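You operate a simulated robot arm through the tools that you are given. There is no shell and no other tool. Be economical: measure what you need, move in short steps, check, and stop when the job is done.

You run a simulated two-armed robot. Do the job below in one go: nothing can be reset, and whatever is moved stays where it is left.

Task
Press the counter button two times. Fetch the tall box labelled "72" from the belt past the line gate and set it on the far end of the depositor belt. Put the board pack on the shelf of the depositor table. Put the bottle that says "Orange" from the shelf of the steel table on the open side of the far belt and the bottle that says "Lemon" on top of the large dome there. Put the open tin that says "22" from the shelf of the steel table on the lid of the right stack and the open tin that says "52" on the top of the square table. Pull the cloth drawer open. Any order will do. Set down upright: tall box, board pack, bottle, open tin.

The check looks at the end state, three seconds after you hand in, the way a careful person would. Anything else that was tipped, shoved, dropped, spilled or broken makes it a failure. Lids that push on must go on centred and level and be pressed home; caps that screw on are set level and turned clockwise until they are tight. Flat cloth is picked up by pressing the open fingertips on it (5 to 10 N) and closing them slowly along it; thin cloth reads only 2 to 8 mm in the jaws.

Robot
Two 7-joint arms with fingered hands on one trunk, on a base that drives. Base frame: it is fixed to the floor where the robot stands at the start and does not move with it; the origin is under the middle of the robot, x ahead of it, y to its left, z up; the surface under the hand at the start is at about z = 890. Readings come in mm, degrees, newtons and seconds.
The left shoulder is at the start at [60, 126, 1230], the right one opposite. With the tool pointing down near the work surface each hand reaches from about 360 to 720 mm from the robot's upright axis, wherever it stands, measured 20 degrees to its own side. Places, roughly: board pack [5250, 1750, 1000]; bottle [3250, -4250, 500]; cloth drawer [-5200, 1800, 800]; counter button [500, -100, 1000]; far end of the depositor belt [7400, -400, 900]; large dome (23x22x12 cm) [3100, -4500, 500]; lid of the right stack [5900, -7500, 800]; open side of the far belt (17x154 cm) [5420, -220, 900]; open tin [3250, -4000, 500]; shelf of the depositor table [8200, -400, 400]; tall box [4250, -250, 1000]; top of the square table [5600, -5200, 800]. Payload 2.5 kg a hand.
The tool frame of a hand sits at the grasp point between the pads (the TCP): z along the fingers, y along the line on which they close. The tips reach 30 mm beyond it. The gripper opens to 104 mm. The gripper's body begins 35 mm behind the TCP. The gripper is a hand of 5 fingers: y runs from the thumb to the fingers, the wrist lies at [-15, -104, -178] in the tool frame.
Orientation is that of the tool frame in the base frame, as a unit quaternion [x, y, z, w]. With the fingers straight down and the wrist toward the robot, the tool's x, y and z point along [0, 1, 0], [1, 0, 0] and [0, 0, -1] of the base frame.

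Tools
- The arms move only by the tool move_arm. It takes "left_targets", "right_targets" or both (then of equal length, played together; a hand with none holds still); each is a list of rows, each a list of 6 numbers: the shift along the tool's x, y, z in units of 200 mm (1.0 is 200 mm), then the turn, a rotation vector about the tool's x, y, z in units of 90 degrees (1.0 is 90 degrees). In form: [[dx, dy, dz, ax, ay, az], ...]. A call has 1 to 8 rows; each row is the pose to reach, as a shift and turn from the pose commanded when the call began, along the tool's axes at that moment. A call with a number of a shift or a turn outside -1 to 1 is refused whole. Each row takes 0.2 s and may step no farther than 50 mm and 8.6 degrees from the row before; otherwise, the whole call is refused. Where a pose cannot be reached the arm comes as near as it can. A force on the tool above 40 N (or 10 N above the force at the start of the call, whichever is more), or a blocked arm, ends the call early, and 0.2 s more pass. In this call time passes only in rows, and 0.2 s behind the last. It gives the time, the measured TCP pose, the force on the tool (base axes), the opening and the grip force at its end, in the units of the frame above (readings bear some noise), with the torque about the TCP (base axes, N m) and any sound that the robot's microphone picked up.
- Cameras (640 x 400 px; columns grow to the right, rows downward): "scene" is now at [122.7, 19.8, 1434.9]; the picture's right is [0.23, -0.97, 0.00], its down [-0.60, -0.14, -0.79] and it looks along [0.77, 0.18, -0.61] (base axes); focal length 273 px, centre (320, 200). "left" rides on the left gripper at [-80, -78, -141] in its tool frame; the picture's right is [-0.78, -0.30, 0.56], its down [0.53, -0.78, 0.33] and it looks along [0.33, 0.56, 0.76] (tool axes); focal length 247 px, centre (320, 200). "right" rides on the right gripper at [80, -78, -141] in its tool frame; the picture's right is [-0.78, 0.30, -0.56], its down [-0.53, -0.78, 0.33] and it looks along [-0.33, 0.56, 0.76] (tool axes); focal length 247 px, centre (320, 200). There is no depth. A picture from a camera that has moved, and an enlarged one, comes with that camera's place and axes in the base frame and with its lens.
- camera(camera): a new picture of that camera. No time passes.
- lift_body(by): slides the trunk up (or, below 0, down) by that many mm; the arms and the scene camera ride with it, the base frame stays. It gives what a move gives, with no picture.
- roll_base(legs): drives the robot by 1 to 6 legs, each [ahead, left, turn to the left] in mm, mm and degrees, along the robot's own axes; the way and the turn of a leg run together, so that a leg with both is an arc; at most 1500 mm and 180 degrees a leg. The arms and the cameras ride along, it lands a little off, and it stops where it bumps. It gives what a move gives.
- move_fingers(index, middle, ring, little, thumb_bend, thumb_turn, hand): sets how far each is bent, from 0 (flat) to 100 (curled in); at 30 the hand is open as for a grip, at 70 the pads meet at the TCP. One left out holds its place. A second passes; each finger stops where it meets its share of the squeeze, and holds until it gets a number again. It is the only way to open and close the hand. It gives what a move gives, with no picture; readings hold the bend of each and the force on index, middle, ring, little, thumb and palm. thumb_turn goes from beside the hand (0) to across from the fingers (100), as for a grip.
- head_to(pan, tilt): turns the head with the scene camera to pan (to the left, within 86 degrees either way) and tilt (down, from -29 to 69), counted from straight ahead of the robot. It gives what a move gives.
- inspect(camera, box): a new picture of the part [left, top, right, bottom] of that camera's present view, enlarged. No time passes.
- job_done(): hands the job in; it is judged then, once.

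Work in short steps. Places have to be worked out from the pictures, the camera data and where the tool is seen: move nearer, look again, correct. Check each grasp and each placing, and mend what went wrong. You have 207 turns and 190 pictures in all, those below and enlarged ones among them. Open the grippers and draw the arms clear of the work before you hand the job in, unless the task says otherwise; then end with one line.

The tools are called after "Request:" as a command line: name --argument value ..., lists and objects as JSON in quotes. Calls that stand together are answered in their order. move_arm: Moves the arms, as the interface text tells. Its arguments: {"type":"object","properties":{"left_targets":{"type":"array","items":{"type":"array","items":{"type":"number"}}},"right_targets":{"type":"array","items":{"type":"array","items":{"type":"number"}}}},"required":[]} The other tools are called the same way: lift_body (by) slides the trunk up or down; move_fingers (index, middle, ring, little, thumb_bend, thumb_turn, hand) moves the fingers one by one; roll_base (legs) drives the base; head_to (pan, tilt) turns the head that bears the scene camera; camera (camera) takes a picture; inspect (camera, box) takes an enlarged picture of a part of a camera's view; job_done () hands the job in.

At the start:

```text
clock: 0.0
left_position: [472.3, 283.5, 1192.7]
left_tcp_rot: [0.707, 0.707, 0.0, 0.0]
left_force: [-0.6, -0.1, -0.5]
left_ft_torque: [0.02, -0.01, -0.03]
left_width: 103.9
left_finger_force: 0.1
left_shape: jaw
left_bend: [30.0, 30.0, 30.0, 30.0, 30.0, 98.0]
left_finger forces: [0.0, 0.0, 0.0, 0.0, 0.0, 0.1]
right_position: [517.3, -169.2, 1207.2]
right_tcp_rot: [0.707, 0.707, 0.0, 0.0]
right_force: [0.1, -0.8, -1.1]
right_ft_torque: [0.01, -0.02, -0.02]
right_width: 103.2
right_finger_force: 0.1
right_shape: jaw
right_bend: [30.0, 30.0, 30.0, 30.0, 30.0, 98.0]
right_finger forces: [0.1, 0.0, 0.0, 0.0, 0.0, 0.0]
trunk travel left (down, up): [-625.0, 315.0]
robot x, y, heading: [-0.1, 1.4, -0.0]
head pan, tilt: [13.4, 37.8]
```

scene: 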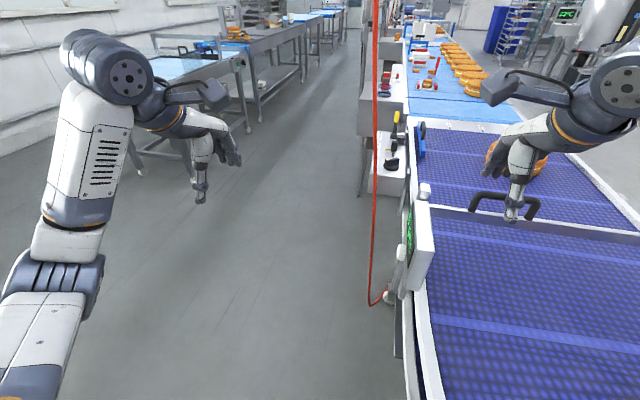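
right: 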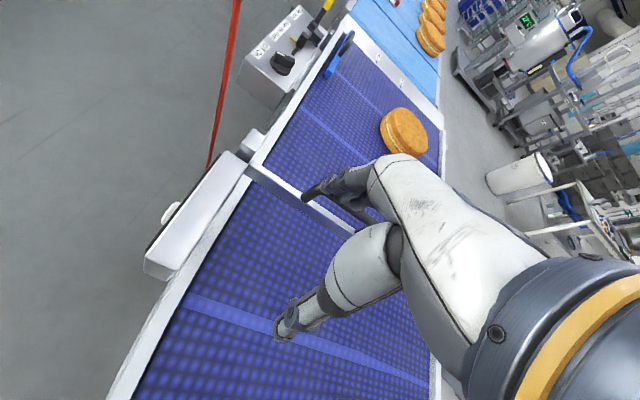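
left: 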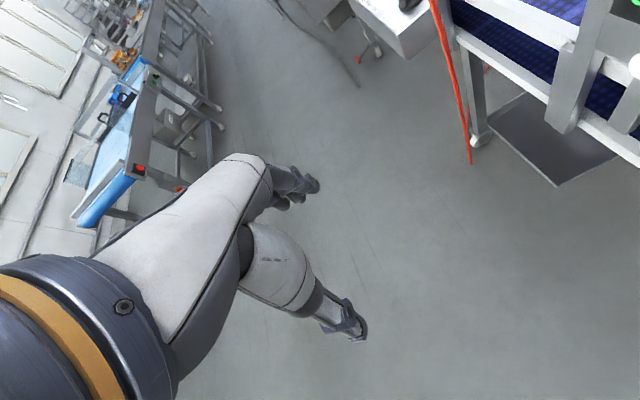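

The counter box with a green display sits on the belt's near edge. I'll enlarge it to find the button.

Request:
inspect --camera "scene" --box '[360, 160, 480, 310]'

Request:
inspect --camera "right" --box '[120, 100, 300, 300]'

```text
2.67 times, centred on (420, 235) of scene
camera zoom: at [122.7, 19.8, 1434.9], right [0.23, -0.97, 0.0], down [-0.6, -0.14, -0.79], along [0.77, 0.18, -0.61], focal length 728 px, centre (53, 107)
```

zoom: 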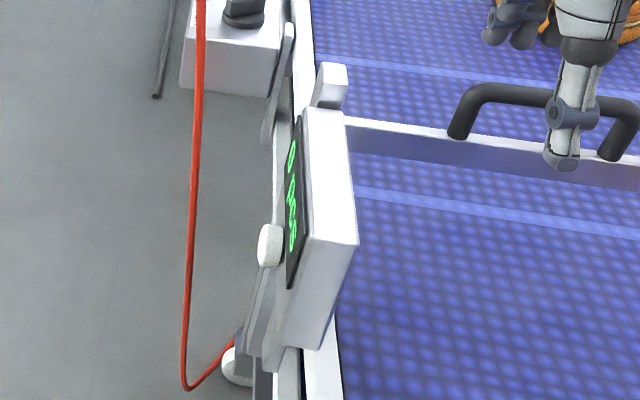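

```text
2.00 times, centred on (210, 200) of right
camera zoom: at [439.9, -88.3, 1347.8], right [0.3, -0.78, 0.56], down [-0.78, -0.53, -0.33], along [0.56, -0.33, -0.76], focal length 494 px, centre (540, 200)
```

zoom: 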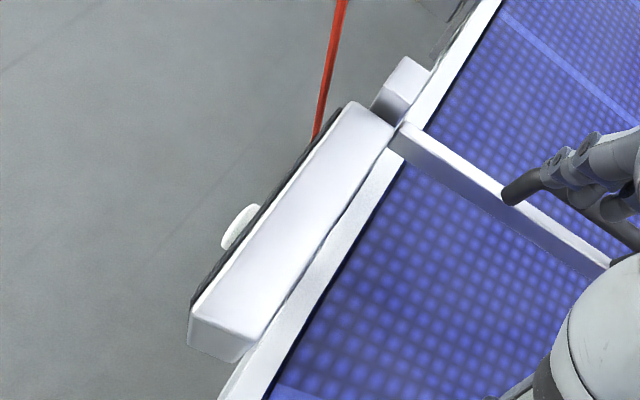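

The button is a white knob on the aisle-facing side at about [535,-55,1010]. I'll close the left fingers to a blunt tip and turn that hand to point toward -y.

Request:
move_fingers --hand "left" --index 70 --middle 70 --ring 70 --little 70 --thumb_bend 70

Request:
move_arm --left_targets '[[0, 0, 0, 0, -0.09, 0], [0, 0, 0, 0, -0.18, 0], [0, 0, 0, 0, -0.27, 0], [0, 0.05, 0, 0, -0.36, 0], [0, 0.1, 0.1, 0, -0.45, 0], [-0.1, 0.15, 0.2, 0, -0.54, 0], [-0.2, 0.2, 0.3, 0, -0.63, 0], [-0.3, 0.25, 0.4, 0, -0.72, 0]]'

```text
clock: 1.0
left_position: [472.8, 282.0, 1191.0]
left_tcp_rot: [0.707, 0.707, 0.0, -0.001]
left_force: [0.2, -0.4, -0.6]
left_ft_torque: [-0.01, 0.0, 0.01]
left_width: 1.4
left_finger_force: 0.0
left_shape: fingers
left_bend: [70.0, 70.0, 70.0, 70.0, 70.0, 98.0]
left_finger forces: [0.0, 0.0, 0.0, 0.0, 0.1, 0.0]
right_position: [516.3, -170.3, 1206.6]
right_tcp_rot: [0.708, 0.707, 0.0, 0.0]
right_force: [0.4, 0.9, -0.9]
right_ft_torque: [0.03, 0.01, -0.03]
right_width: 103.3
right_finger_force: 0.1
right_shape: jaw
right_bend: [30.0, 30.0, 30.0, 30.0, 30.0, 98.0]
right_finger forces: [0.0, 0.0, 0.0, 0.0, 0.1, 0.0]
trunk travel left (down, up): [-625.0, 315.0]
robot x, y, heading: [0.2, 4.6, -0.2]
head pan, tilt: [13.4, 37.8]
```

```text
clock: 2.8
left_position: [522.6, 223.4, 1112.9]
left_tcp_rot: [0.596, 0.597, -0.379, 0.38]
left_force: [0.8, 0.3, -0.8]
left_ft_torque: [-0.01, 0.0, -0.01]
left_width: 1.4
left_finger_force: 0.0
left_shape: fingers
left_bend: [70.0, 70.0, 70.0, 70.0, 70.0, 98.0]
left_finger forces: [0.0, 0.0, 0.0, 0.0, 0.1, 0.1]
right_position: [517.4, -169.1, 1207.1]
right_tcp_rot: [0.708, 0.706, 0.0, 0.001]
right_force: [-0.7, -0.2, 0.4]
right_ft_torque: [0.01, 0.03, 0.0]
right_width: 103.4
right_finger_force: 0.1
right_shape: jaw
right_bend: [30.0, 30.0, 30.0, 30.0, 30.0, 98.0]
right_finger forces: [0.1, 0.0, 0.0, 0.0, 0.0, 0.0]
trunk travel left (down, up): [-625.0, 315.0]
robot x, y, heading: [2.2, 1.1, 0.0]
head pan, tilt: [13.4, 37.8]
```

The hand is turning as planned; I'll finish the turn and stop about 100 mm in front of the button.

Request:
move_arm --left_targets '[[0.03, 0.01, 0.17, 0, -0.07, 0], [0.06, 0.02, 0.34, 0, -0.14, 0], [0.09, 0.04, 0.51, 0, -0.21, 0], [0.12, 0.05, 0.68, 0, -0.28, 0], [0.15, 0.06, 0.86, 0, -0.28, 0]]'

Request:
camera --camera "scene"

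Request:
camera --camera "left"

```text
clock: 4.0
left_position: [533.1, 79.7, 1010.9]
left_tcp_rot: [0.5, 0.5, -0.5, 0.5]
left_force: [-0.1, -1.0, -0.5]
left_ft_torque: [0.0, 0.01, -0.04]
left_width: 1.3
left_finger_force: 0.1
left_shape: fingers
left_bend: [70.0, 70.0, 70.0, 70.0, 70.0, 98.0]
left_finger forces: [0.0, 0.0, 0.0, 0.0, 0.0, 0.0]
right_position: [517.4, -169.4, 1207.9]
right_tcp_rot: [0.707, 0.707, -0.001, 0.001]
right_force: [0.5, 0.3, -0.2]
right_ft_torque: [0.02, 0.0, 0.0]
right_width: 103.9
right_finger_force: 0.0
right_shape: jaw
right_bend: [30.0, 30.0, 30.0, 30.0, 30.0, 98.0]
right_finger forces: [0.0, 0.0, 0.2, 0.0, 0.0, 0.0]
trunk travel left (down, up): [-625.0, 315.0]
robot x, y, heading: [-2.4, -1.3, -0.1]
head pan, tilt: [13.4, 37.8]
```

```text
184 pictures are left
camera scene: at [122.8, 19.5, 1434.9], right [0.23, -0.97, 0.0], down [-0.6, -0.14, -0.79], along [0.77, 0.18, -0.61], focal length 273 px, centre (320, 200)
```

scene: 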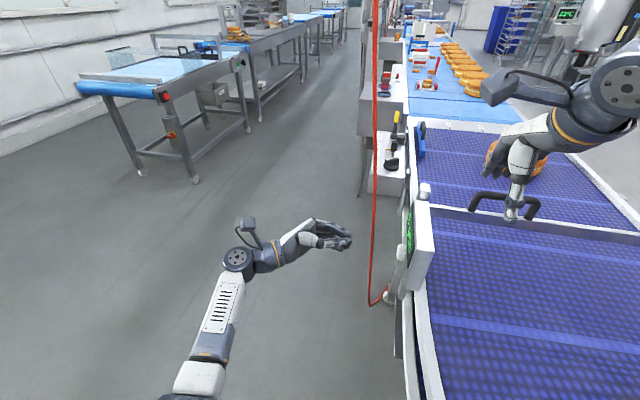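

```text
183 pictures are left
camera left: at [456.7, 221.6, 1091.1], right [-0.3, -0.56, 0.78], down [-0.78, -0.33, -0.53], along [0.56, -0.76, -0.33], focal length 247 px, centre (320, 200)
```

left: 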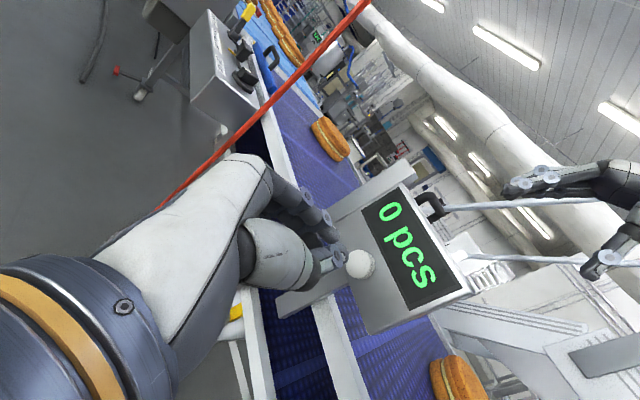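

The display reads "0 pcs" and the button triangulates to about [550,-59,988]. I'll line up and approach to about 15 mm.

Request:
move_arm --left_targets '[[0.115, 0.085, 0.1, 0, 0, 0], [0.115, 0.085, 0.25, 0, 0, 0], [0.115, 0.085, 0.4, 0, 0, 0], [0.115, 0.085, 0.46, 0, 0, 0]]'

Request:
camera --camera "left"

Request:
inspect --camera "scene" --box '[340, 180, 480, 320]'

```text
clock: 5.0
left_position: [550.7, -13.4, 990.0]
left_tcp_rot: [0.5, 0.5, -0.5, 0.5]
left_force: [-0.3, -0.3, 0.0]
left_ft_torque: [0.02, 0.02, -0.03]
left_width: 1.1
left_finger_force: 0.0
left_shape: fingers
left_bend: [70.0, 70.0, 70.0, 70.0, 70.0, 98.0]
left_finger forces: [0.1, 0.1, 0.0, 0.0, 0.1, 0.0]
right_position: [517.4, -168.8, 1207.8]
right_tcp_rot: [0.708, 0.707, 0.0, 0.0]
right_force: [1.1, 1.2, 0.7]
right_ft_torque: [-0.01, -0.01, -0.04]
right_width: 103.5
right_finger_force: 0.1
right_shape: jaw
right_bend: [30.0, 30.0, 30.0, 30.0, 30.0, 98.0]
right_finger forces: [0.0, 0.1, 0.0, 0.0, 0.1, 0.1]
trunk travel left (down, up): [-625.0, 315.0]
robot x, y, heading: [-0.2, -1.8, -0.3]
head pan, tilt: [13.4, 37.8]
```

```text
182 pictures are left
camera left: at [474.1, 129.2, 1068.8], right [-0.3, -0.56, 0.78], down [-0.78, -0.33, -0.53], along [0.56, -0.76, -0.33], focal length 247 px, centre (320, 200)
```

left: 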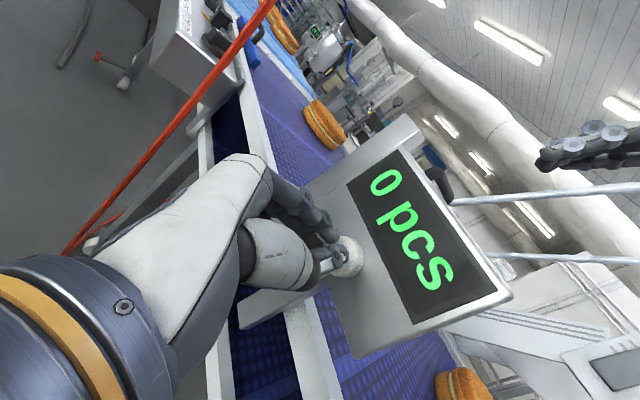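

```text
2.86 times, centred on (410, 250) of scene
camera zoom: at [122.6, 19.8, 1434.9], right [0.23, -0.97, 0.0], down [-0.6, -0.14, -0.79], along [0.77, 0.18, -0.61], focal length 780 px, centre (63, 57)
```

zoom: 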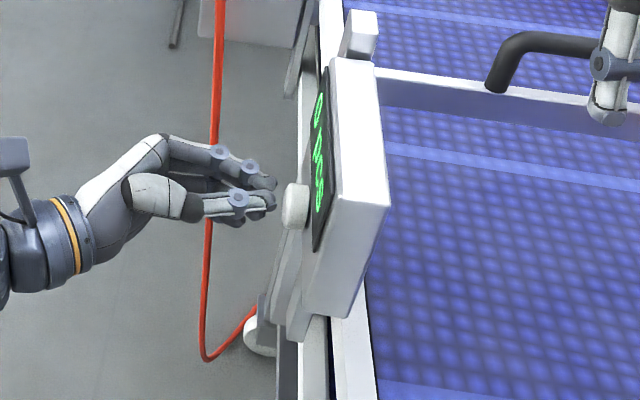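

The fingertips are lined up with the knob, so I'll make a first slow press.

Request:
move_arm --left_targets '[[0, 0, 0.04, 0, 0, 0], [0, 0, 0.07, 0, 0, 0], [0, 0, 0.09, 0, 0, 0], [0, 0, 0.11, 0, 0, 0], [0, 0, 0.13, 0, 0, 0], [0, 0, 0.15, 0, 0, 0]]'

Request:
inspect --camera "left" --box '[220, 120, 540, 360]'

```text
clock: 6.5
left_position: [555.0, -28.0, 988.7]
left_tcp_rot: [0.493, 0.506, -0.494, 0.506]
left_force: [-4.6, 21.2, 2.1]
left_ft_torque: [-0.09, 0.02, -0.49]
left_width: 4.5
left_finger_force: 10.0
left_shape: fingers
left_bend: [70.0, 70.0, 70.0, 70.0, 70.0, 97.0]
left_finger forces: [0.0, 0.0, 0.0, 0.0, 19.1, 0.0]
right_position: [516.7, -165.0, 1207.5]
right_tcp_rot: [0.706, 0.708, -0.001, 0.001]
right_force: [-0.2, -0.3, 0.3]
right_ft_torque: [0.03, 0.01, 0.01]
right_width: 103.5
right_finger_force: 0.1
right_shape: jaw
right_bend: [30.0, 30.0, 30.0, 30.0, 30.0, 98.0]
right_finger forces: [0.0, 0.0, 0.0, 0.0, 0.0, 0.0]
trunk travel left (down, up): [-625.0, 315.0]
robot x, y, heading: [-0.2, -0.3, 0.2]
head pan, tilt: [13.4, 37.8]
heard: click
stopped in row 6 (left hand): the force on the tool passed its limit at 40 N (the readings are from after the stop); the commanded pose is now the measured one
```

```text
1.67 times, centred on (380, 240) of left
camera zoom: at [474.4, 112.3, 1067.9], right [-0.28, -0.56, 0.78], down [-0.77, -0.35, -0.53], along [0.57, -0.75, -0.33], focal length 412 px, centre (220, 133)
```

zoom: 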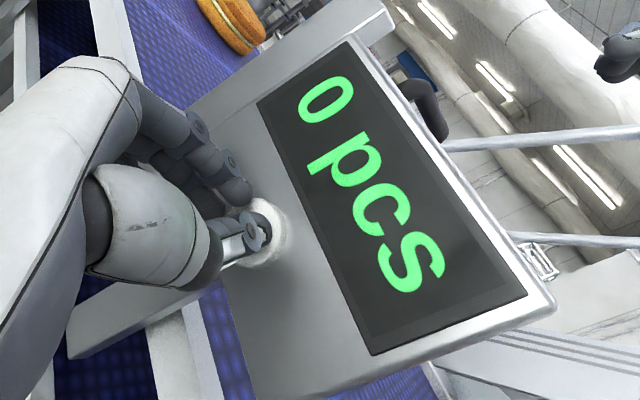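

A click was heard; I'll back off and read the display.

Request:
move_arm --left_targets '[[0, 0, -0.06, 0, 0, 0], [0, 0, -0.12, 0, 0, 0], [0, 0, -0.12, 0, 0, 0]]'

Request:
inspect --camera "left" --box '[220, 120, 540, 360]'

```text
clock: 7.3
left_position: [553.7, -12.6, 988.4]
left_tcp_rot: [0.497, 0.503, -0.497, 0.503]
left_force: [-0.3, -0.1, 1.0]
left_ft_torque: [0.01, 0.01, -0.02]
left_width: 1.5
left_finger_force: 0.1
left_shape: fingers
left_bend: [70.0, 70.0, 70.0, 70.0, 70.0, 97.0]
left_finger forces: [0.0, 0.0, 0.1, 0.0, 0.0, 0.0]
right_position: [517.6, -167.4, 1207.0]
right_tcp_rot: [0.707, 0.707, 0.0, 0.0]
right_force: [0.1, 0.2, 0.4]
right_ft_torque: [0.0, 0.01, 0.01]
right_width: 103.7
right_finger_force: 0.1
right_shape: jaw
right_bend: [30.0, 30.0, 30.0, 30.0, 30.0, 98.0]
right_finger forces: [0.1, 0.1, 0.0, 0.0, 0.0, 0.0]
trunk travel left (down, up): [-625.0, 315.0]
robot x, y, heading: [2.8, 4.2, 0.2]
head pan, tilt: [13.4, 37.8]
```

```text
1.67 times, centred on (380, 240) of left
camera zoom: at [475.0, 128.6, 1068.5], right [-0.29, -0.56, 0.78], down [-0.77, -0.34, -0.53], along [0.56, -0.75, -0.33], focal length 412 px, centre (220, 133)
```

zoom: 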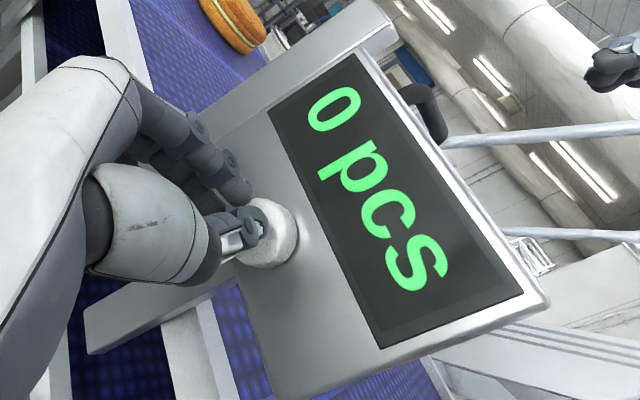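

The display likely is not live, but the click marks a press. I'll press a second time the same way, slightly less deep, and draw back in the same call.

Request:
move_arm --left_targets '[[0, 0, 0.04, 0, 0, 0], [0, 0, 0.07, 0, 0, 0], [0, 0, 0.09, 0, 0, 0], [0, 0, 0.11, 0, 0, 0], [0, 0, 0.13, 0, 0, 0]]'

```text
clock: 8.5
left_position: [555.2, -30.1, 988.8]
left_tcp_rot: [0.494, 0.504, -0.495, 0.507]
left_force: [-6.5, 30.7, 1.5]
left_ft_torque: [-0.1, 0.05, -0.59]
left_width: 2.3
left_finger_force: 15.5
left_shape: fingers
left_bend: [70.0, 70.0, 70.0, 70.0, 70.0, 97.0]
left_finger forces: [0.0, 0.0, 0.1, 0.1, 31.3, 0.0]
right_position: [515.7, -164.3, 1209.6]
right_tcp_rot: [0.706, 0.708, -0.001, 0.001]
right_force: [0.5, 0.3, -0.2]
right_ft_torque: [0.02, -0.03, 0.0]
right_width: 103.7
right_finger_force: 0.2
right_shape: jaw
right_bend: [30.0, 30.0, 30.0, 30.0, 30.0, 98.0]
right_finger forces: [0.0, 0.0, 0.0, 0.0, 0.1, 0.0]
trunk travel left (down, up): [-625.0, 315.0]
robot x, y, heading: [1.4, 1.6, 0.2]
head pan, tilt: [13.4, 37.8]
heard: click
```

Second click heard; two presses done. I'll draw the left hand back and look around with the head.

Request:
move_arm --left_targets '[[0, 0, -0.2, 0, 0, 0], [0, 0, -0.44, 0, 0, 0], [0, 0, -0.68, 0, 0.05, 0], [-0.15, -0.05, -0.85, 0, 0.14, 0], [-0.3, -0.1, -0.97, 0, 0.23, 0], [-0.45, -0.2, -1.0, 0, 0.32, 0], [-0.6, -0.3, -1.0, 0, 0.41, 0], [-0.7, -0.4, -1.0, 0, 0.5, 0]]'

Request:
head_to --pan -10 --tilt 15

Request:
camera --camera "scene"

```text
clock: 10.3
left_position: [470.7, 161.2, 1128.9]
left_tcp_rot: [0.649, 0.659, -0.268, 0.271]
left_force: [0.3, 0.7, 0.6]
left_ft_torque: [0.03, -0.01, 0.0]
left_width: 0.7
left_finger_force: 0.0
left_shape: fingers
left_bend: [70.0, 70.0, 70.0, 70.0, 70.0, 98.0]
left_finger forces: [0.0, 0.1, 0.1, 0.0, 0.0, 0.1]
right_position: [516.5, -167.8, 1207.4]
right_tcp_rot: [0.707, 0.708, 0.0, -0.001]
right_force: [-0.6, 0.5, -0.2]
right_ft_torque: [0.03, 0.02, 0.0]
right_width: 103.6
right_finger_force: 0.0
right_shape: jaw
right_bend: [30.0, 30.0, 30.0, 30.0, 30.0, 98.0]
right_finger forces: [0.1, 0.0, 0.0, 0.0, 0.0, 0.1]
trunk travel left (down, up): [-625.0, 315.0]
robot x, y, heading: [-2.4, -1.5, -0.1]
head pan, tilt: [13.4, 37.8]
```

```text
clock: 11.2
left_position: [472.2, 161.4, 1127.5]
left_tcp_rot: [0.649, 0.657, -0.27, 0.272]
left_force: [0.3, 0.2, -0.4]
left_ft_torque: [-0.01, 0.01, -0.02]
left_width: 0.7
left_finger_force: 0.2
left_shape: fingers
left_bend: [70.0, 70.0, 70.0, 70.0, 70.0, 98.0]
left_finger forces: [0.0, 0.1, 0.0, 0.0, 0.0, 0.0]
right_position: [517.8, -168.8, 1206.8]
right_tcp_rot: [0.707, 0.708, 0.0, 0.0]
right_force: [0.0, 0.1, -0.3]
right_ft_torque: [0.03, 0.03, -0.01]
right_width: 103.5
right_finger_force: 0.1
right_shape: jaw
right_bend: [30.0, 30.0, 30.0, 30.0, 30.0, 98.0]
right_finger forces: [0.0, 0.0, 0.0, 0.0, 0.1, 0.1]
trunk travel left (down, up): [-625.0, 315.0]
robot x, y, heading: [3.3, 2.3, 0.1]
head pan, tilt: [-10.0, 15.0]
```

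```text
178 pictures are left
camera scene: at [130.5, -15.7, 1471.0], right [-0.17, -0.99, 0.0], down [-0.26, 0.04, -0.97], along [0.95, -0.17, -0.26], focal length 273 px, centre (320, 200)
```

scene: 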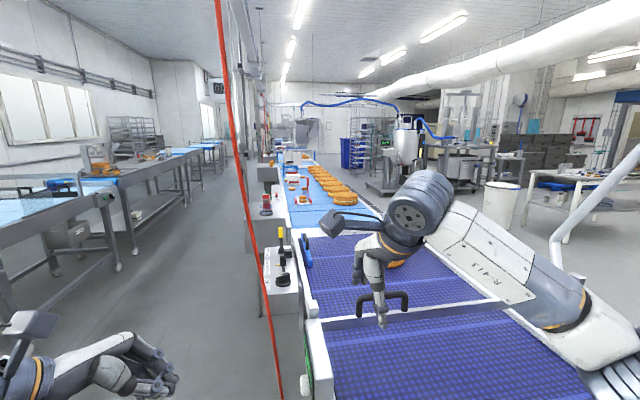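

The aisle runs between the line (up to y≈60) and the left tables (from y≈1600). I'll bring the left hand back to pointing down, then drive along y≈700 toward the tall box.

Request:
move_arm --left_targets '[[0.04, 0, -0.13, 0, 0.09, 0], [0.08, 0, -0.26, 0, 0.18, 0], [0.12, 0, -0.4, 0, 0.27, 0], [0.16, 0, -0.53, 0, 0.36, 0], [0.2, 0, -0.66, 0, 0.45, 0], [0.2, 0, -0.66, 0, 0.5, 0]]'

Request:
move_fingers --hand "left" --index 30 --middle 30 --ring 30 --little 30 --thumb_bend 30

Request:
roll_base --legs '[[0, 700, 0], [1500, 0, 0], [1500, 0, 0]]'

Request:
head_to --pan -40 --tilt 15

Request:
camera --camera "scene"

```text
clock: 12.6
left_position: [470.2, 283.7, 1194.8]
left_tcp_rot: [0.702, 0.712, 0.0, -0.002]
left_force: [0.9, 0.3, 0.7]
left_ft_torque: [-0.01, 0.02, 0.0]
left_width: 0.8
left_finger_force: 0.0
left_shape: fingers
left_bend: [70.0, 70.0, 70.0, 70.0, 70.0, 98.0]
left_finger forces: [0.0, 0.1, 0.0, 0.1, 0.0, 0.0]
right_position: [517.4, -167.9, 1207.3]
right_tcp_rot: [0.707, 0.707, 0.0, 0.001]
right_force: [-0.2, -0.3, -0.9]
right_ft_torque: [-0.02, -0.01, 0.01]
right_width: 103.8
right_finger_force: 0.0
right_shape: jaw
right_bend: [30.0, 30.0, 30.0, 30.0, 30.0, 98.0]
right_finger forces: [0.0, 0.0, 0.0, 0.1, 0.1, 0.0]
trunk travel left (down, up): [-625.0, 315.0]
robot x, y, heading: [-3.3, -3.5, -0.1]
head pan, tilt: [-10.0, 15.0]
```

```text
clock: 13.6
left_position: [469.5, 283.7, 1195.2]
left_tcp_rot: [0.702, 0.712, -0.001, 0.0]
left_force: [0.3, -0.5, -0.1]
left_ft_torque: [0.0, -0.01, -0.01]
left_width: 102.7
left_finger_force: 0.0
left_shape: fingers
left_bend: [30.0, 30.0, 30.0, 30.0, 30.0, 98.0]
left_finger forces: [0.0, 0.0, 0.0, 0.1, 0.0, 0.0]
right_position: [517.4, -168.1, 1207.9]
right_tcp_rot: [0.708, 0.706, 0.0, 0.0]
right_force: [-0.6, -0.8, 0.5]
right_ft_torque: [-0.02, 0.04, -0.01]
right_width: 103.7
right_finger_force: 0.1
right_shape: jaw
right_bend: [30.0, 30.0, 30.0, 30.0, 30.0, 98.0]
right_finger forces: [0.1, 0.0, 0.0, 0.1, 0.1, 0.0]
trunk travel left (down, up): [-625.0, 315.0]
robot x, y, heading: [-0.3, 4.7, 0.3]
head pan, tilt: [-10.0, 15.0]
```

```text
clock: 31.5
left_position: [3469.5, 1019.2, 1194.0]
left_tcp_rot: [0.697, 0.717, -0.001, -0.001]
left_force: [-0.4, 0.2, 0.8]
left_ft_torque: [0.03, 0.02, 0.03]
left_width: 102.7
left_finger_force: 0.1
left_shape: fingers
left_bend: [30.0, 30.0, 30.0, 30.0, 30.0, 98.0]
left_finger forces: [0.0, 0.0, 0.1, 0.0, 0.0, 0.1]
right_position: [3526.0, 568.6, 1208.4]
right_tcp_rot: [0.7, 0.714, 0.0, 0.0]
right_force: [-0.1, -0.9, 0.4]
right_ft_torque: [-0.01, -0.01, 0.0]
right_width: 103.5
right_finger_force: 0.2
right_shape: jaw
right_bend: [30.0, 30.0, 30.0, 30.0, 30.0, 98.0]
right_finger forces: [0.0, 0.0, 0.1, 0.0, 0.0, 0.1]
trunk travel left (down, up): [-625.0, 315.0]
robot x, y, heading: [3006.0, 729.4, 0.9]
head pan, tilt: [-10.0, 15.0]
```

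```text
clock: 32.4
left_position: [3470.1, 1019.1, 1194.4]
left_tcp_rot: [0.696, 0.718, -0.001, -0.001]
left_force: [-0.6, -0.3, -0.4]
left_ft_torque: [0.01, 0.04, 0.0]
left_width: 102.7
left_finger_force: 0.0
left_shape: fingers
left_bend: [30.0, 30.0, 30.0, 30.0, 30.0, 98.0]
left_finger forces: [0.0, 0.0, 0.1, 0.1, 0.0, 0.1]
right_position: [3525.1, 569.2, 1207.8]
right_tcp_rot: [0.701, 0.713, 0.0, 0.0]
right_force: [-0.1, -0.6, -0.3]
right_ft_torque: [0.01, -0.02, 0.01]
right_width: 103.4
right_finger_force: 0.0
right_shape: jaw
right_bend: [30.0, 30.0, 30.0, 30.0, 30.0, 98.0]
right_finger forces: [0.0, 0.1, 0.0, 0.1, 0.0, 0.0]
trunk travel left (down, up): [-625.0, 315.0]
robot x, y, heading: [3004.7, 725.8, 1.2]
head pan, tilt: [-40.0, 15.0]
```

```text
177 pictures are left
camera scene: at [3115.8, 670.2, 1471.1], right [-0.63, -0.78, 0.0], down [-0.2, 0.16, -0.97], along [0.75, -0.61, -0.26], focal length 273 px, centre (320, 200)
```

scene: 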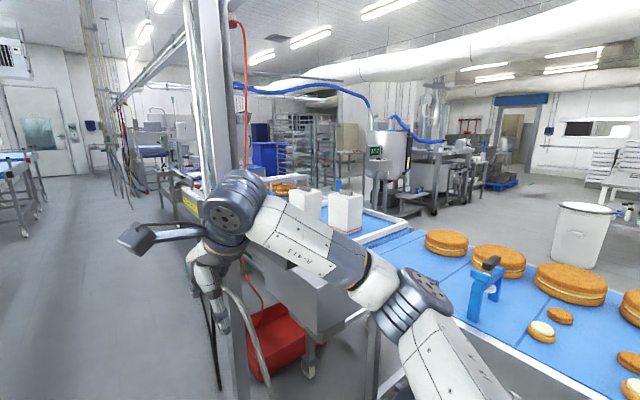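

Two white tall boxes stand on the belt past a gate column. I'll drive on to x≈4250 keeping y≈700, turned right to face the belt.

Request:
roll_base --legs '[[1150, 0, 0], [0, 0, -91]]'

Request:
head_to --pan 0 --tilt 25

Request:
camera --camera "scene"

```text
clock: 36.1
left_position: [4140.3, 1038.1, 1197.8]
left_tcp_rot: [0.699, 0.715, 0.001, 0.007]
left_force: [0.1, -0.3, 0.8]
left_ft_torque: [0.0, 0.01, 0.01]
left_width: 102.9
left_finger_force: 0.1
left_shape: fingers
left_bend: [30.0, 30.0, 30.0, 30.0, 30.0, 98.0]
left_finger forces: [0.0, 0.0, 0.0, 0.1, 0.1, 0.0]
right_position: [4191.6, 578.3, 1203.2]
right_tcp_rot: [0.712, 0.702, -0.011, -0.001]
right_force: [0.5, 0.2, -0.4]
right_ft_torque: [0.01, 0.0, 0.0]
right_width: 104.0
right_finger_force: 0.2
right_shape: jaw
right_bend: [30.0, 30.0, 30.0, 30.0, 30.0, 98.0]
right_finger forces: [0.0, 0.1, 0.0, 0.0, 0.0, 0.1]
trunk travel left (down, up): [-625.0, 315.0]
robot x, y, heading: [3684.1, 743.3, 0.3]
head pan, tilt: [-40.0, 15.0]
stopped in leg 1: the robot was blocked; the commanded pose is now the measured one
```

```text
clock: 37.2
left_position: [4138.0, 1039.0, 1199.1]
left_tcp_rot: [0.698, 0.716, 0.003, 0.008]
left_force: [-0.7, 0.5, -0.6]
left_ft_torque: [-0.01, 0.04, 0.01]
left_width: 102.9
left_finger_force: 0.0
left_shape: fingers
left_bend: [30.0, 30.0, 30.0, 30.0, 30.0, 98.0]
left_finger forces: [0.0, 0.0, 0.0, 0.0, 0.0, 0.0]
right_position: [4190.2, 578.6, 1203.7]
right_tcp_rot: [0.71, 0.704, -0.009, 0.0]
right_force: [-0.2, -0.6, 0.4]
right_ft_torque: [-0.03, 0.01, -0.01]
right_width: 103.7
right_finger_force: 0.1
right_shape: jaw
right_bend: [30.0, 30.0, 30.0, 30.0, 30.0, 98.0]
right_finger forces: [0.0, 0.0, 0.1, 0.1, 0.0, 0.0]
trunk travel left (down, up): [-625.0, 315.0]
robot x, y, heading: [3686.6, 741.6, 1.0]
head pan, tilt: [0.0, 25.0]
```

```text
176 pictures are left
camera scene: at [3796.9, 753.3, 1457.0], right [0.01, -1.0, 0.01], down [-0.41, -0.01, -0.91], along [0.91, 0.01, -0.41], focal length 273 px, centre (320, 200)
```

scene: 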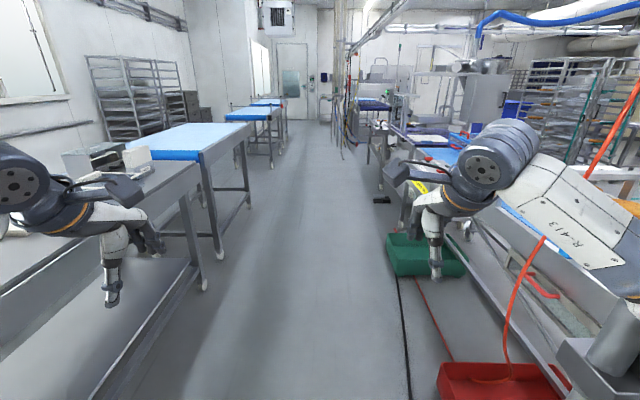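

The drive was blocked at x≈3685. I'll look down around the base to find what it hit.

Request:
head_to --pan 0 --tilt 69

Request:
camera --camera "scene"

Request:
head_to --pan -60 --tilt 50

Request:
camera --camera "scene"

Request:
head_to --pan 70 --tilt 50

Request:
camera --camera "scene"

```text
clock: 38.3
left_position: [4137.5, 1038.4, 1199.6]
left_tcp_rot: [0.698, 0.716, 0.004, 0.009]
left_force: [0.1, 0.0, -0.3]
left_ft_torque: [0.04, 0.01, -0.03]
left_width: 103.0
left_finger_force: 0.0
left_shape: fingers
left_bend: [30.0, 30.0, 30.0, 30.0, 30.0, 98.0]
left_finger forces: [0.0, 0.1, 0.0, 0.0, 0.1, 0.0]
right_position: [4189.9, 578.4, 1203.8]
right_tcp_rot: [0.711, 0.703, -0.009, -0.001]
right_force: [0.3, 0.0, 0.4]
right_ft_torque: [0.0, 0.01, 0.01]
right_width: 103.8
right_finger_force: 0.1
right_shape: jaw
right_bend: [30.0, 30.0, 30.0, 30.0, 30.0, 98.0]
right_finger forces: [0.1, 0.0, 0.0, 0.0, 0.0, 0.0]
trunk travel left (down, up): [-625.0, 315.0]
robot x, y, heading: [3687.1, 741.0, 0.7]
head pan, tilt: [0.0, 68.8]
```

```text
175 pictures are left
camera scene: at [3761.7, 752.4, 1396.9], right [0.01, -1.0, 0.01], down [-0.92, -0.01, -0.38], along [0.38, 0.0, -0.93], focal length 273 px, centre (320, 200)
```

scene: 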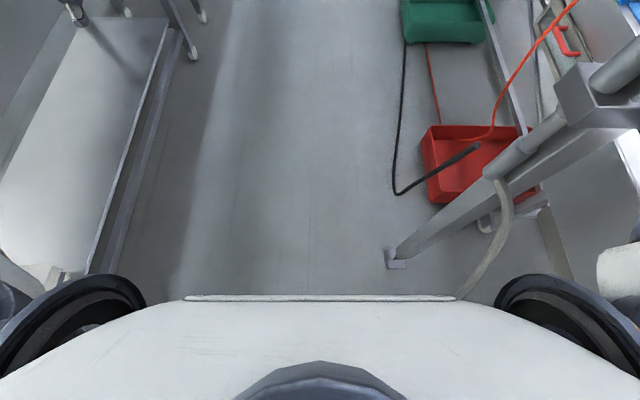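

```text
clock: 39.6
left_position: [4136.4, 1037.6, 1200.8]
left_tcp_rot: [0.699, 0.715, 0.004, 0.008]
left_force: [-0.2, 0.0, 0.1]
left_ft_torque: [0.0, -0.03, 0.02]
left_width: 102.9
left_finger_force: 0.1
left_shape: fingers
left_bend: [30.0, 30.0, 30.0, 30.0, 30.0, 98.0]
left_finger forces: [0.0, 0.0, 0.1, 0.0, 0.0, 0.0]
right_position: [4189.5, 578.5, 1203.4]
right_tcp_rot: [0.71, 0.704, -0.008, 0.0]
right_force: [-0.1, 0.1, -0.6]
right_ft_torque: [-0.01, -0.01, 0.0]
right_width: 104.0
right_finger_force: 0.1
right_shape: jaw
right_bend: [30.0, 30.0, 30.0, 30.0, 30.0, 98.0]
right_finger forces: [0.0, 0.0, 0.1, 0.1, 0.0, 0.0]
trunk travel left (down, up): [-625.0, 315.0]
robot x, y, heading: [3687.3, 742.5, 0.7]
head pan, tilt: [-60.0, 50.0]
```

```text
174 pictures are left
camera scene: at [3744.7, 685.8, 1419.0], right [-0.86, -0.51, -0.01], down [-0.38, 0.65, -0.65], along [0.34, -0.56, -0.76], focal length 273 px, centre (320, 200)
```

scene: 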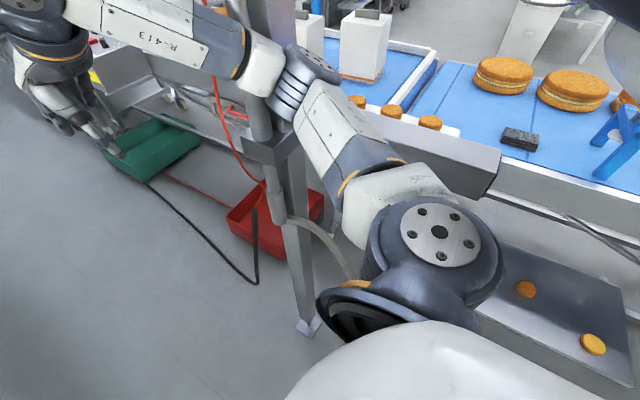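

```text
clock: 41.7
left_position: [4137.3, 1039.1, 1199.6]
left_tcp_rot: [0.699, 0.715, 0.003, 0.008]
left_force: [-0.1, 1.1, -0.6]
left_ft_torque: [-0.02, -0.02, 0.01]
left_width: 102.8
left_finger_force: 0.0
left_shape: fingers
left_bend: [30.0, 30.0, 30.0, 30.0, 30.0, 98.0]
left_finger forces: [0.1, 0.0, 0.1, 0.0, 0.0, 0.0]
right_position: [4189.5, 578.5, 1203.5]
right_tcp_rot: [0.71, 0.704, -0.009, -0.001]
right_force: [0.7, 0.0, 1.2]
right_ft_torque: [-0.04, 0.0, -0.01]
right_width: 103.7
right_finger_force: 0.1
right_shape: jaw
right_bend: [30.0, 30.0, 30.0, 30.0, 30.0, 98.0]
right_finger forces: [0.0, 0.1, 0.1, 0.0, 0.0, 0.0]
trunk travel left (down, up): [-625.0, 315.0]
robot x, y, heading: [3686.6, 743.2, 0.8]
head pan, tilt: [70.0, 50.0]
```

```text
173 pictures are left
camera scene: at [3731.1, 824.9, 1417.7], right [0.94, -0.33, 0.02], down [-0.24, -0.73, -0.64], along [0.23, 0.6, -0.77], focal length 273 px, centre (320, 200)
```

scene: 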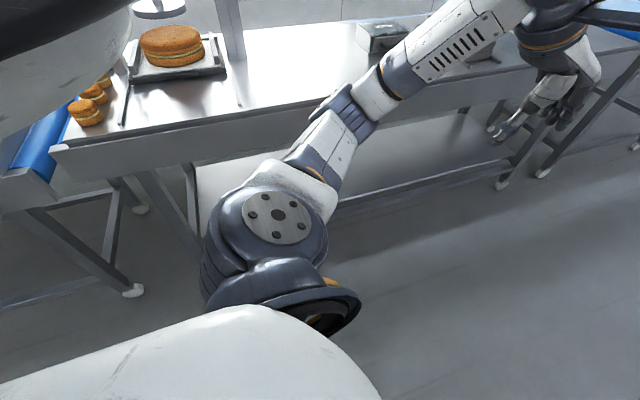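

The right elbow apparently met the gate column standing at about [4020,370]. I'll back off, shift left to y≈1000, pass it, then face the belt.

Request:
roll_base --legs '[[-120, 0, 0], [0, 270, 0], [820, 0, 0], [0, 0, -91]]'

Request:
head_to --pan 0 --tilt 30

Request:
camera --camera "scene"

```text
clock: 52.3
left_position: [4665.9, 552.6, 1194.0]
left_tcp_rot: [1.0, 0.007, 0.0, -0.001]
left_force: [0.2, -0.3, -0.6]
left_ft_torque: [-0.01, 0.0, 0.0]
left_width: 102.8
left_finger_force: 0.1
left_shape: fingers
left_bend: [30.0, 30.0, 30.0, 30.0, 30.0, 98.0]
left_finger forces: [0.0, 0.1, 0.0, 0.0, 0.0, 0.2]
right_position: [4205.5, 504.1, 1193.6]
right_tcp_rot: [1.0, -0.009, -0.003, -0.016]
right_force: [0.2, 0.6, 0.2]
right_ft_torque: [0.01, -0.03, 0.03]
right_width: 103.9
right_finger_force: 0.0
right_shape: jaw
right_bend: [30.0, 30.0, 30.0, 30.0, 30.0, 98.0]
right_finger forces: [0.0, 0.0, 0.0, 0.0, 0.1, 0.0]
trunk travel left (down, up): [-625.0, 315.0]
robot x, y, heading: [4386.3, 1020.1, -89.9]
head pan, tilt: [70.0, 50.0]
```

```text
clock: 53.7
left_position: [4667.0, 551.3, 1193.2]
left_tcp_rot: [1.0, 0.007, 0.0, -0.001]
left_force: [0.3, 0.0, -0.3]
left_ft_torque: [-0.03, 0.02, -0.01]
left_width: 102.9
left_finger_force: 0.0
left_shape: fingers
left_bend: [30.0, 30.0, 30.0, 30.0, 30.0, 98.0]
left_finger forces: [0.0, 0.1, 0.0, 0.0, 0.0, 0.0]
right_position: [4205.2, 504.2, 1193.3]
right_tcp_rot: [1.0, -0.009, -0.003, -0.016]
right_force: [0.3, -0.9, 0.1]
right_ft_torque: [0.01, 0.04, 0.0]
right_width: 103.8
right_finger_force: 0.1
right_shape: jaw
right_bend: [30.0, 30.0, 30.0, 30.0, 30.0, 98.0]
right_finger forces: [0.0, 0.0, 0.1, 0.1, 0.0, 0.0]
trunk travel left (down, up): [-625.0, 315.0]
robot x, y, heading: [4382.4, 1024.6, -89.7]
head pan, tilt: [0.0, 30.0]
```

```text
172 pictures are left
camera scene: at [4381.9, 891.0, 1446.8], right [-1.0, 0.0, 0.0], down [0.0, 0.5, -0.87], along [0.0, -0.87, -0.5], focal length 273 px, centre (320, 200)
```

scene: 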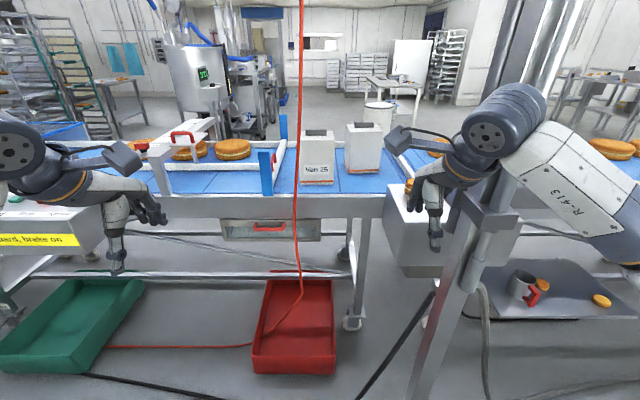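

Two boxes visible with labels; I'll zoom to read them and see the cable in front.

Request:
inspect --camera "scene" --box '[270, 100, 430, 220]'

Request:
inspect --camera "right" --box '[0, 0, 640, 400]'

Request:
camera --camera "left"

```text
3.33 times, centred on (350, 160) of scene
camera zoom: at [4381.9, 891.0, 1446.8], right [-1.0, 0.0, 0.0], down [0.0, 0.5, -0.87], along [0.0, -0.87, -0.5], focal length 910 px, centre (220, 333)
```

zoom: 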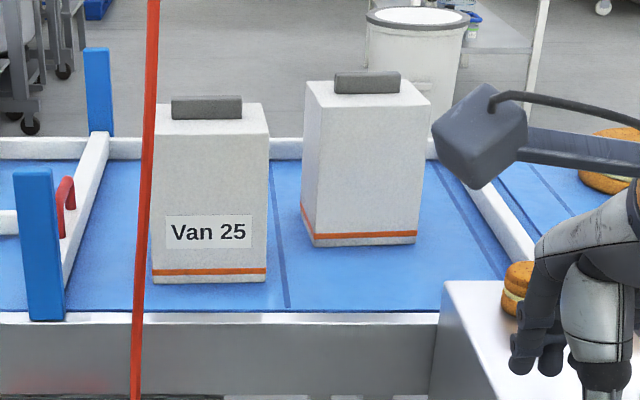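

```text
1.00 times, centred on (320, 200) of right (not enlarged: the box is as wide or as high as the picture)
camera zoom: at [4289.0, 576.5, 1335.9], right [-0.78, -0.3, 0.55], down [-0.52, 0.8, -0.3], along [-0.35, -0.52, -0.78], focal length 247 px, centre (320, 200)
```

zoom: 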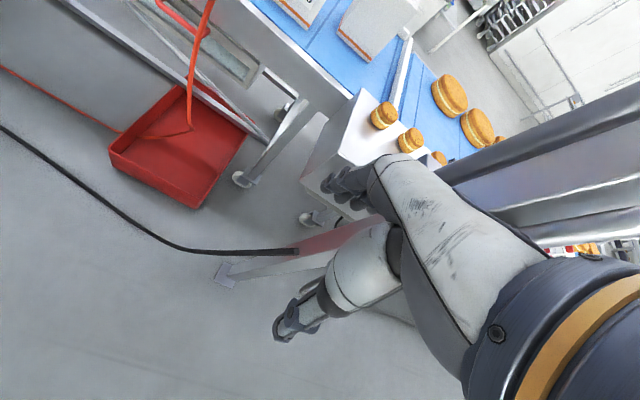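

```text
169 pictures are left
camera left: at [4585.4, 628.7, 1334.8], right [-0.78, 0.29, -0.56], down [0.52, 0.79, -0.33], along [0.34, -0.55, -0.76], focal length 247 px, centre (320, 200)
```

left: 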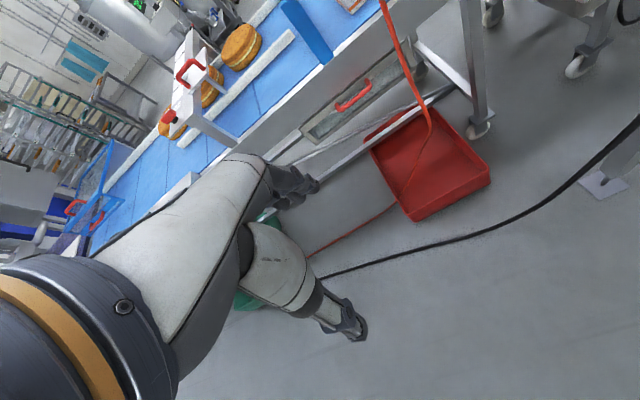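

The front box is "Van 25"; the other one must be checked from the far side, which also looks freer of crates and cables. I'll first fetch the board pack: drive on to x≈5250 and look left.

Request:
roll_base --legs '[[0, 0, 90], [650, 50, 0]]'

Request:
head_to --pan 70 --tilt 30

Request:
camera --camera "scene"

```text
clock: 61.1
left_position: [5500.4, 1369.6, 1193.8]
left_tcp_rot: [0.696, 0.718, 0.0, -0.001]
left_force: [0.4, -0.9, 0.5]
left_ft_torque: [0.0, 0.04, 0.04]
left_width: 103.2
left_finger_force: 0.0
left_shape: fingers
left_bend: [30.0, 30.0, 30.0, 30.0, 30.0, 98.0]
left_finger forces: [0.0, 0.0, 0.0, 0.0, 0.0, 0.0]
right_position: [5554.7, 911.2, 1193.9]
right_tcp_rot: [0.709, 0.705, -0.014, -0.01]
right_force: [0.3, 0.0, 1.1]
right_ft_torque: [0.01, 0.03, 0.01]
right_width: 103.8
right_finger_force: 0.2
right_shape: jaw
right_bend: [30.0, 30.0, 30.0, 30.0, 30.0, 98.0]
right_finger forces: [0.1, 0.0, 0.1, 0.1, 0.0, 0.0]
trunk travel left (down, up): [-625.0, 315.0]
robot x, y, heading: [5032.5, 1082.1, 0.6]
head pan, tilt: [0.0, 30.0]
```

```text
clock: 62.6
left_position: [5500.1, 1369.1, 1195.7]
left_tcp_rot: [0.696, 0.718, 0.0, -0.001]
left_force: [0.3, -1.0, 0.0]
left_ft_torque: [0.04, 0.03, 0.01]
left_width: 103.1
left_finger_force: 0.1
left_shape: fingers
left_bend: [30.0, 30.0, 30.0, 30.0, 30.0, 98.0]
left_finger forces: [0.1, 0.0, 0.1, 0.1, 0.1, 0.0]
right_position: [5554.4, 909.9, 1193.5]
right_tcp_rot: [0.709, 0.705, -0.012, -0.009]
right_force: [0.2, 0.4, 0.1]
right_ft_torque: [-0.01, -0.01, 0.02]
right_width: 103.8
right_finger_force: 0.1
right_shape: jaw
right_bend: [30.0, 30.0, 30.0, 30.0, 30.0, 98.0]
right_finger forces: [0.0, 0.0, 0.1, 0.0, 0.1, 0.0]
trunk travel left (down, up): [-625.0, 315.0]
robot x, y, heading: [5035.3, 1079.8, 1.0]
head pan, tilt: [70.0, 30.0]
```

```text
168 pictures are left
camera scene: at [5103.1, 1165.8, 1446.8], right [0.94, -0.33, 0.0], down [-0.16, -0.47, -0.87], along [0.28, 0.82, -0.5], focal length 273 px, centre (320, 200)
```

scene: 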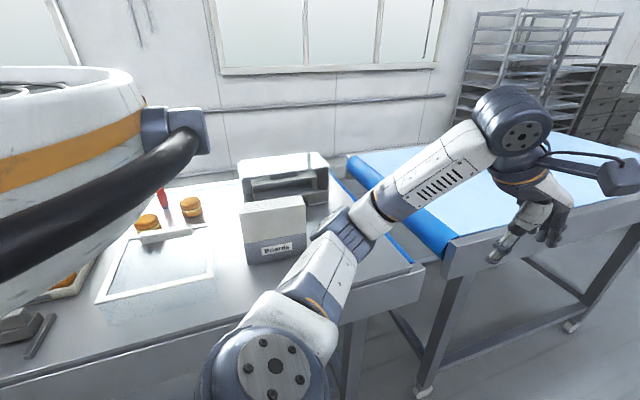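

There's a pack labelled "Boards" on the left table; zoom in.

Request:
inspect --camera "scene" --box '[210, 135, 370, 285]'

```text
2.67 times, centred on (290, 210) of scene
camera zoom: at [5103.1, 1165.8, 1446.8], right [0.94, -0.33, 0.0], down [-0.16, -0.47, -0.87], along [0.28, 0.82, -0.5], focal length 728 px, centre (400, 173)
```

zoom: 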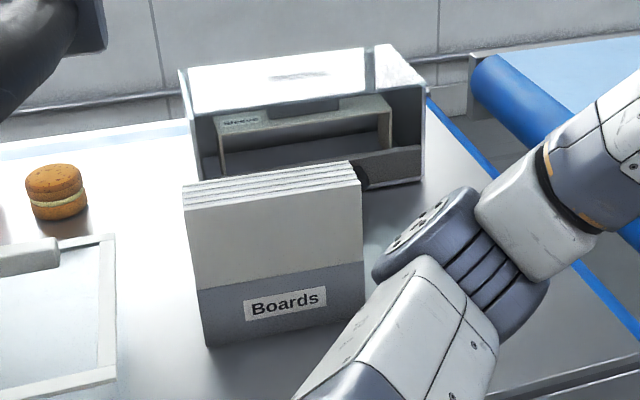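

The pack is a stack of upright boards about 170 wide, 45 thick, top z≈1065, centred near [5180,1818]. I'll pull up in front of it facing the table with it on the left hand's side.

Request:
roll_base --legs '[[320, 0, 0], [0, 0, 89.5]]'

Request:
head_to --pan 20 --tilt 40

Request:
camera --camera "scene"

Request:
camera --camera "left"

```text
clock: 68.5
left_position: [5062.8, 1550.9, 1193.0]
left_tcp_rot: [-0.014, 1.0, -0.001, -0.001]
left_force: [-1.0, 0.3, 0.5]
left_ft_torque: [0.01, 0.04, 0.0]
left_width: 103.1
left_finger_force: 0.0
left_shape: fingers
left_bend: [30.0, 30.0, 30.0, 30.0, 30.0, 98.0]
left_finger forces: [0.0, 0.0, 0.0, 0.0, 0.1, 0.0]
right_position: [5522.0, 1603.8, 1193.7]
right_tcp_rot: [0.002, 1.0, -0.015, 0.003]
right_force: [-0.3, -0.2, 0.7]
right_ft_torque: [0.0, 0.01, 0.0]
right_width: 103.8
right_finger_force: 0.1
right_shape: jaw
right_bend: [30.0, 30.0, 30.0, 30.0, 30.0, 98.0]
right_finger forces: [0.1, 0.1, 0.0, 0.1, 0.0, 0.0]
trunk travel left (down, up): [-625.0, 315.0]
robot x, y, heading: [5351.0, 1082.3, 91.2]
head pan, tilt: [70.0, 30.0]
```

```text
clock: 69.7
left_position: [5064.0, 1551.6, 1193.1]
left_tcp_rot: [-0.014, 1.0, -0.001, 0.0]
left_force: [-0.1, 0.3, 0.0]
left_ft_torque: [0.02, 0.0, -0.03]
left_width: 103.0
left_finger_force: 0.2
left_shape: fingers
left_bend: [30.0, 30.0, 30.0, 30.0, 30.0, 98.0]
left_finger forces: [0.0, 0.0, 0.0, 0.0, 0.0, 0.1]
right_position: [5522.4, 1604.6, 1194.0]
right_tcp_rot: [0.003, 1.0, -0.016, 0.003]
right_force: [-0.3, 0.1, 0.6]
right_ft_torque: [0.0, 0.0, 0.0]
right_width: 103.8
right_finger_force: 0.0
right_shape: jaw
right_bend: [30.0, 30.0, 30.0, 30.0, 30.0, 98.0]
right_finger forces: [0.0, 0.0, 0.0, 0.0, 0.0, 0.1]
trunk travel left (down, up): [-625.0, 315.0]
robot x, y, heading: [5351.4, 1086.1, 90.7]
head pan, tilt: [20.0, 40.0]
```

```text
166 pictures are left
camera scene: at [5320.2, 1204.3, 1431.5], right [0.93, 0.36, 0.0], down [0.23, -0.6, -0.77], along [-0.27, 0.72, -0.64], focal length 273 px, centre (320, 200)
```

scene: 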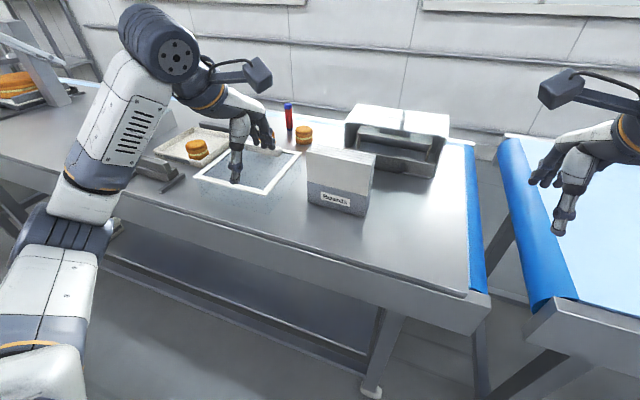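

```text
165 pictures are left
camera left: at [5145.8, 1476.7, 1334.9], right [0.78, -0.28, -0.56], down [-0.51, -0.79, -0.33], along [-0.35, 0.54, -0.76], focal length 247 px, centre (320, 200)
```

left: 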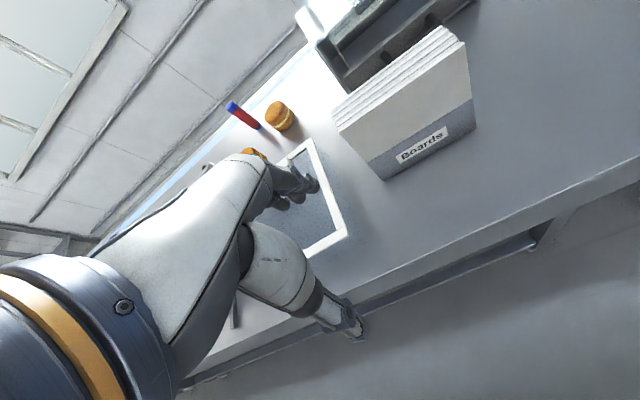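

The pack's front edge runs from [5099,1704] to [5253,1706] with the table at z≈960 and pack top ≈1122, thickness ≈45. I'll move the left hand above its centre.

Request:
move_arm --left_targets '[[-0.1, 0.15, -0.05, 0, 0, 0], [-0.2, 0.32, -0.1, 0, 0, 0], [-0.32, 0.5, -0.1, 0, 0, 0], [-0.44, 0.68, -0.1, 0, 0, 0], [-0.54, 0.84, -0.1, 0, 0, 0], [-0.59, 0.9, -0.1, 0, 0, 0]]'

Request:
camera --camera "left"

Request:
inspect --camera "scene" --box '[220, 80, 440, 260]'

```text
clock: 71.1
left_position: [5177.9, 1736.0, 1212.9]
left_tcp_rot: [-0.014, 1.0, -0.001, 0.0]
left_force: [1.0, -0.7, -0.1]
left_ft_torque: [0.01, -0.02, 0.02]
left_width: 103.1
left_finger_force: 0.0
left_shape: fingers
left_bend: [30.0, 30.0, 30.0, 30.0, 30.0, 98.0]
left_finger forces: [0.0, 0.1, 0.0, 0.0, 0.0, 0.0]
right_position: [5521.9, 1604.5, 1193.4]
right_tcp_rot: [0.003, 1.0, -0.016, 0.003]
right_force: [-0.1, -0.1, -0.1]
right_ft_torque: [0.02, -0.06, 0.0]
right_width: 103.8
right_finger_force: 0.0
right_shape: jaw
right_bend: [30.0, 30.0, 30.0, 30.0, 30.0, 98.0]
right_finger forces: [0.0, 0.0, 0.0, 0.0, 0.0, 0.0]
trunk travel left (down, up): [-625.0, 315.0]
robot x, y, heading: [5348.5, 1084.8, 91.0]
head pan, tilt: [20.0, 40.0]
```

```text
164 pictures are left
camera left: at [5259.5, 1660.6, 1354.3], right [0.78, -0.28, -0.56], down [-0.51, -0.79, -0.33], along [-0.35, 0.54, -0.76], focal length 247 px, centre (320, 200)
```

left: 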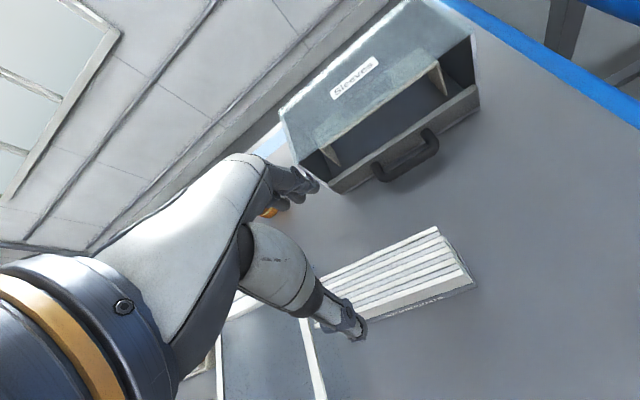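

```text
2.22 times, centred on (330, 170) of scene
camera zoom: at [5320.4, 1204.3, 1431.5], right [0.93, 0.36, 0.0], down [0.23, -0.6, -0.77], along [-0.27, 0.72, -0.64], focal length 606 px, centre (298, 267)
```

zoom: 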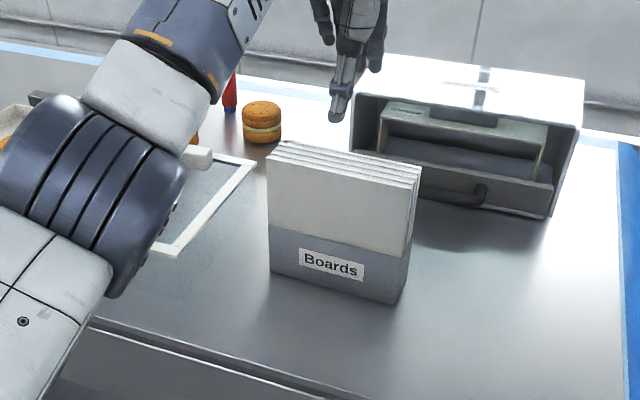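

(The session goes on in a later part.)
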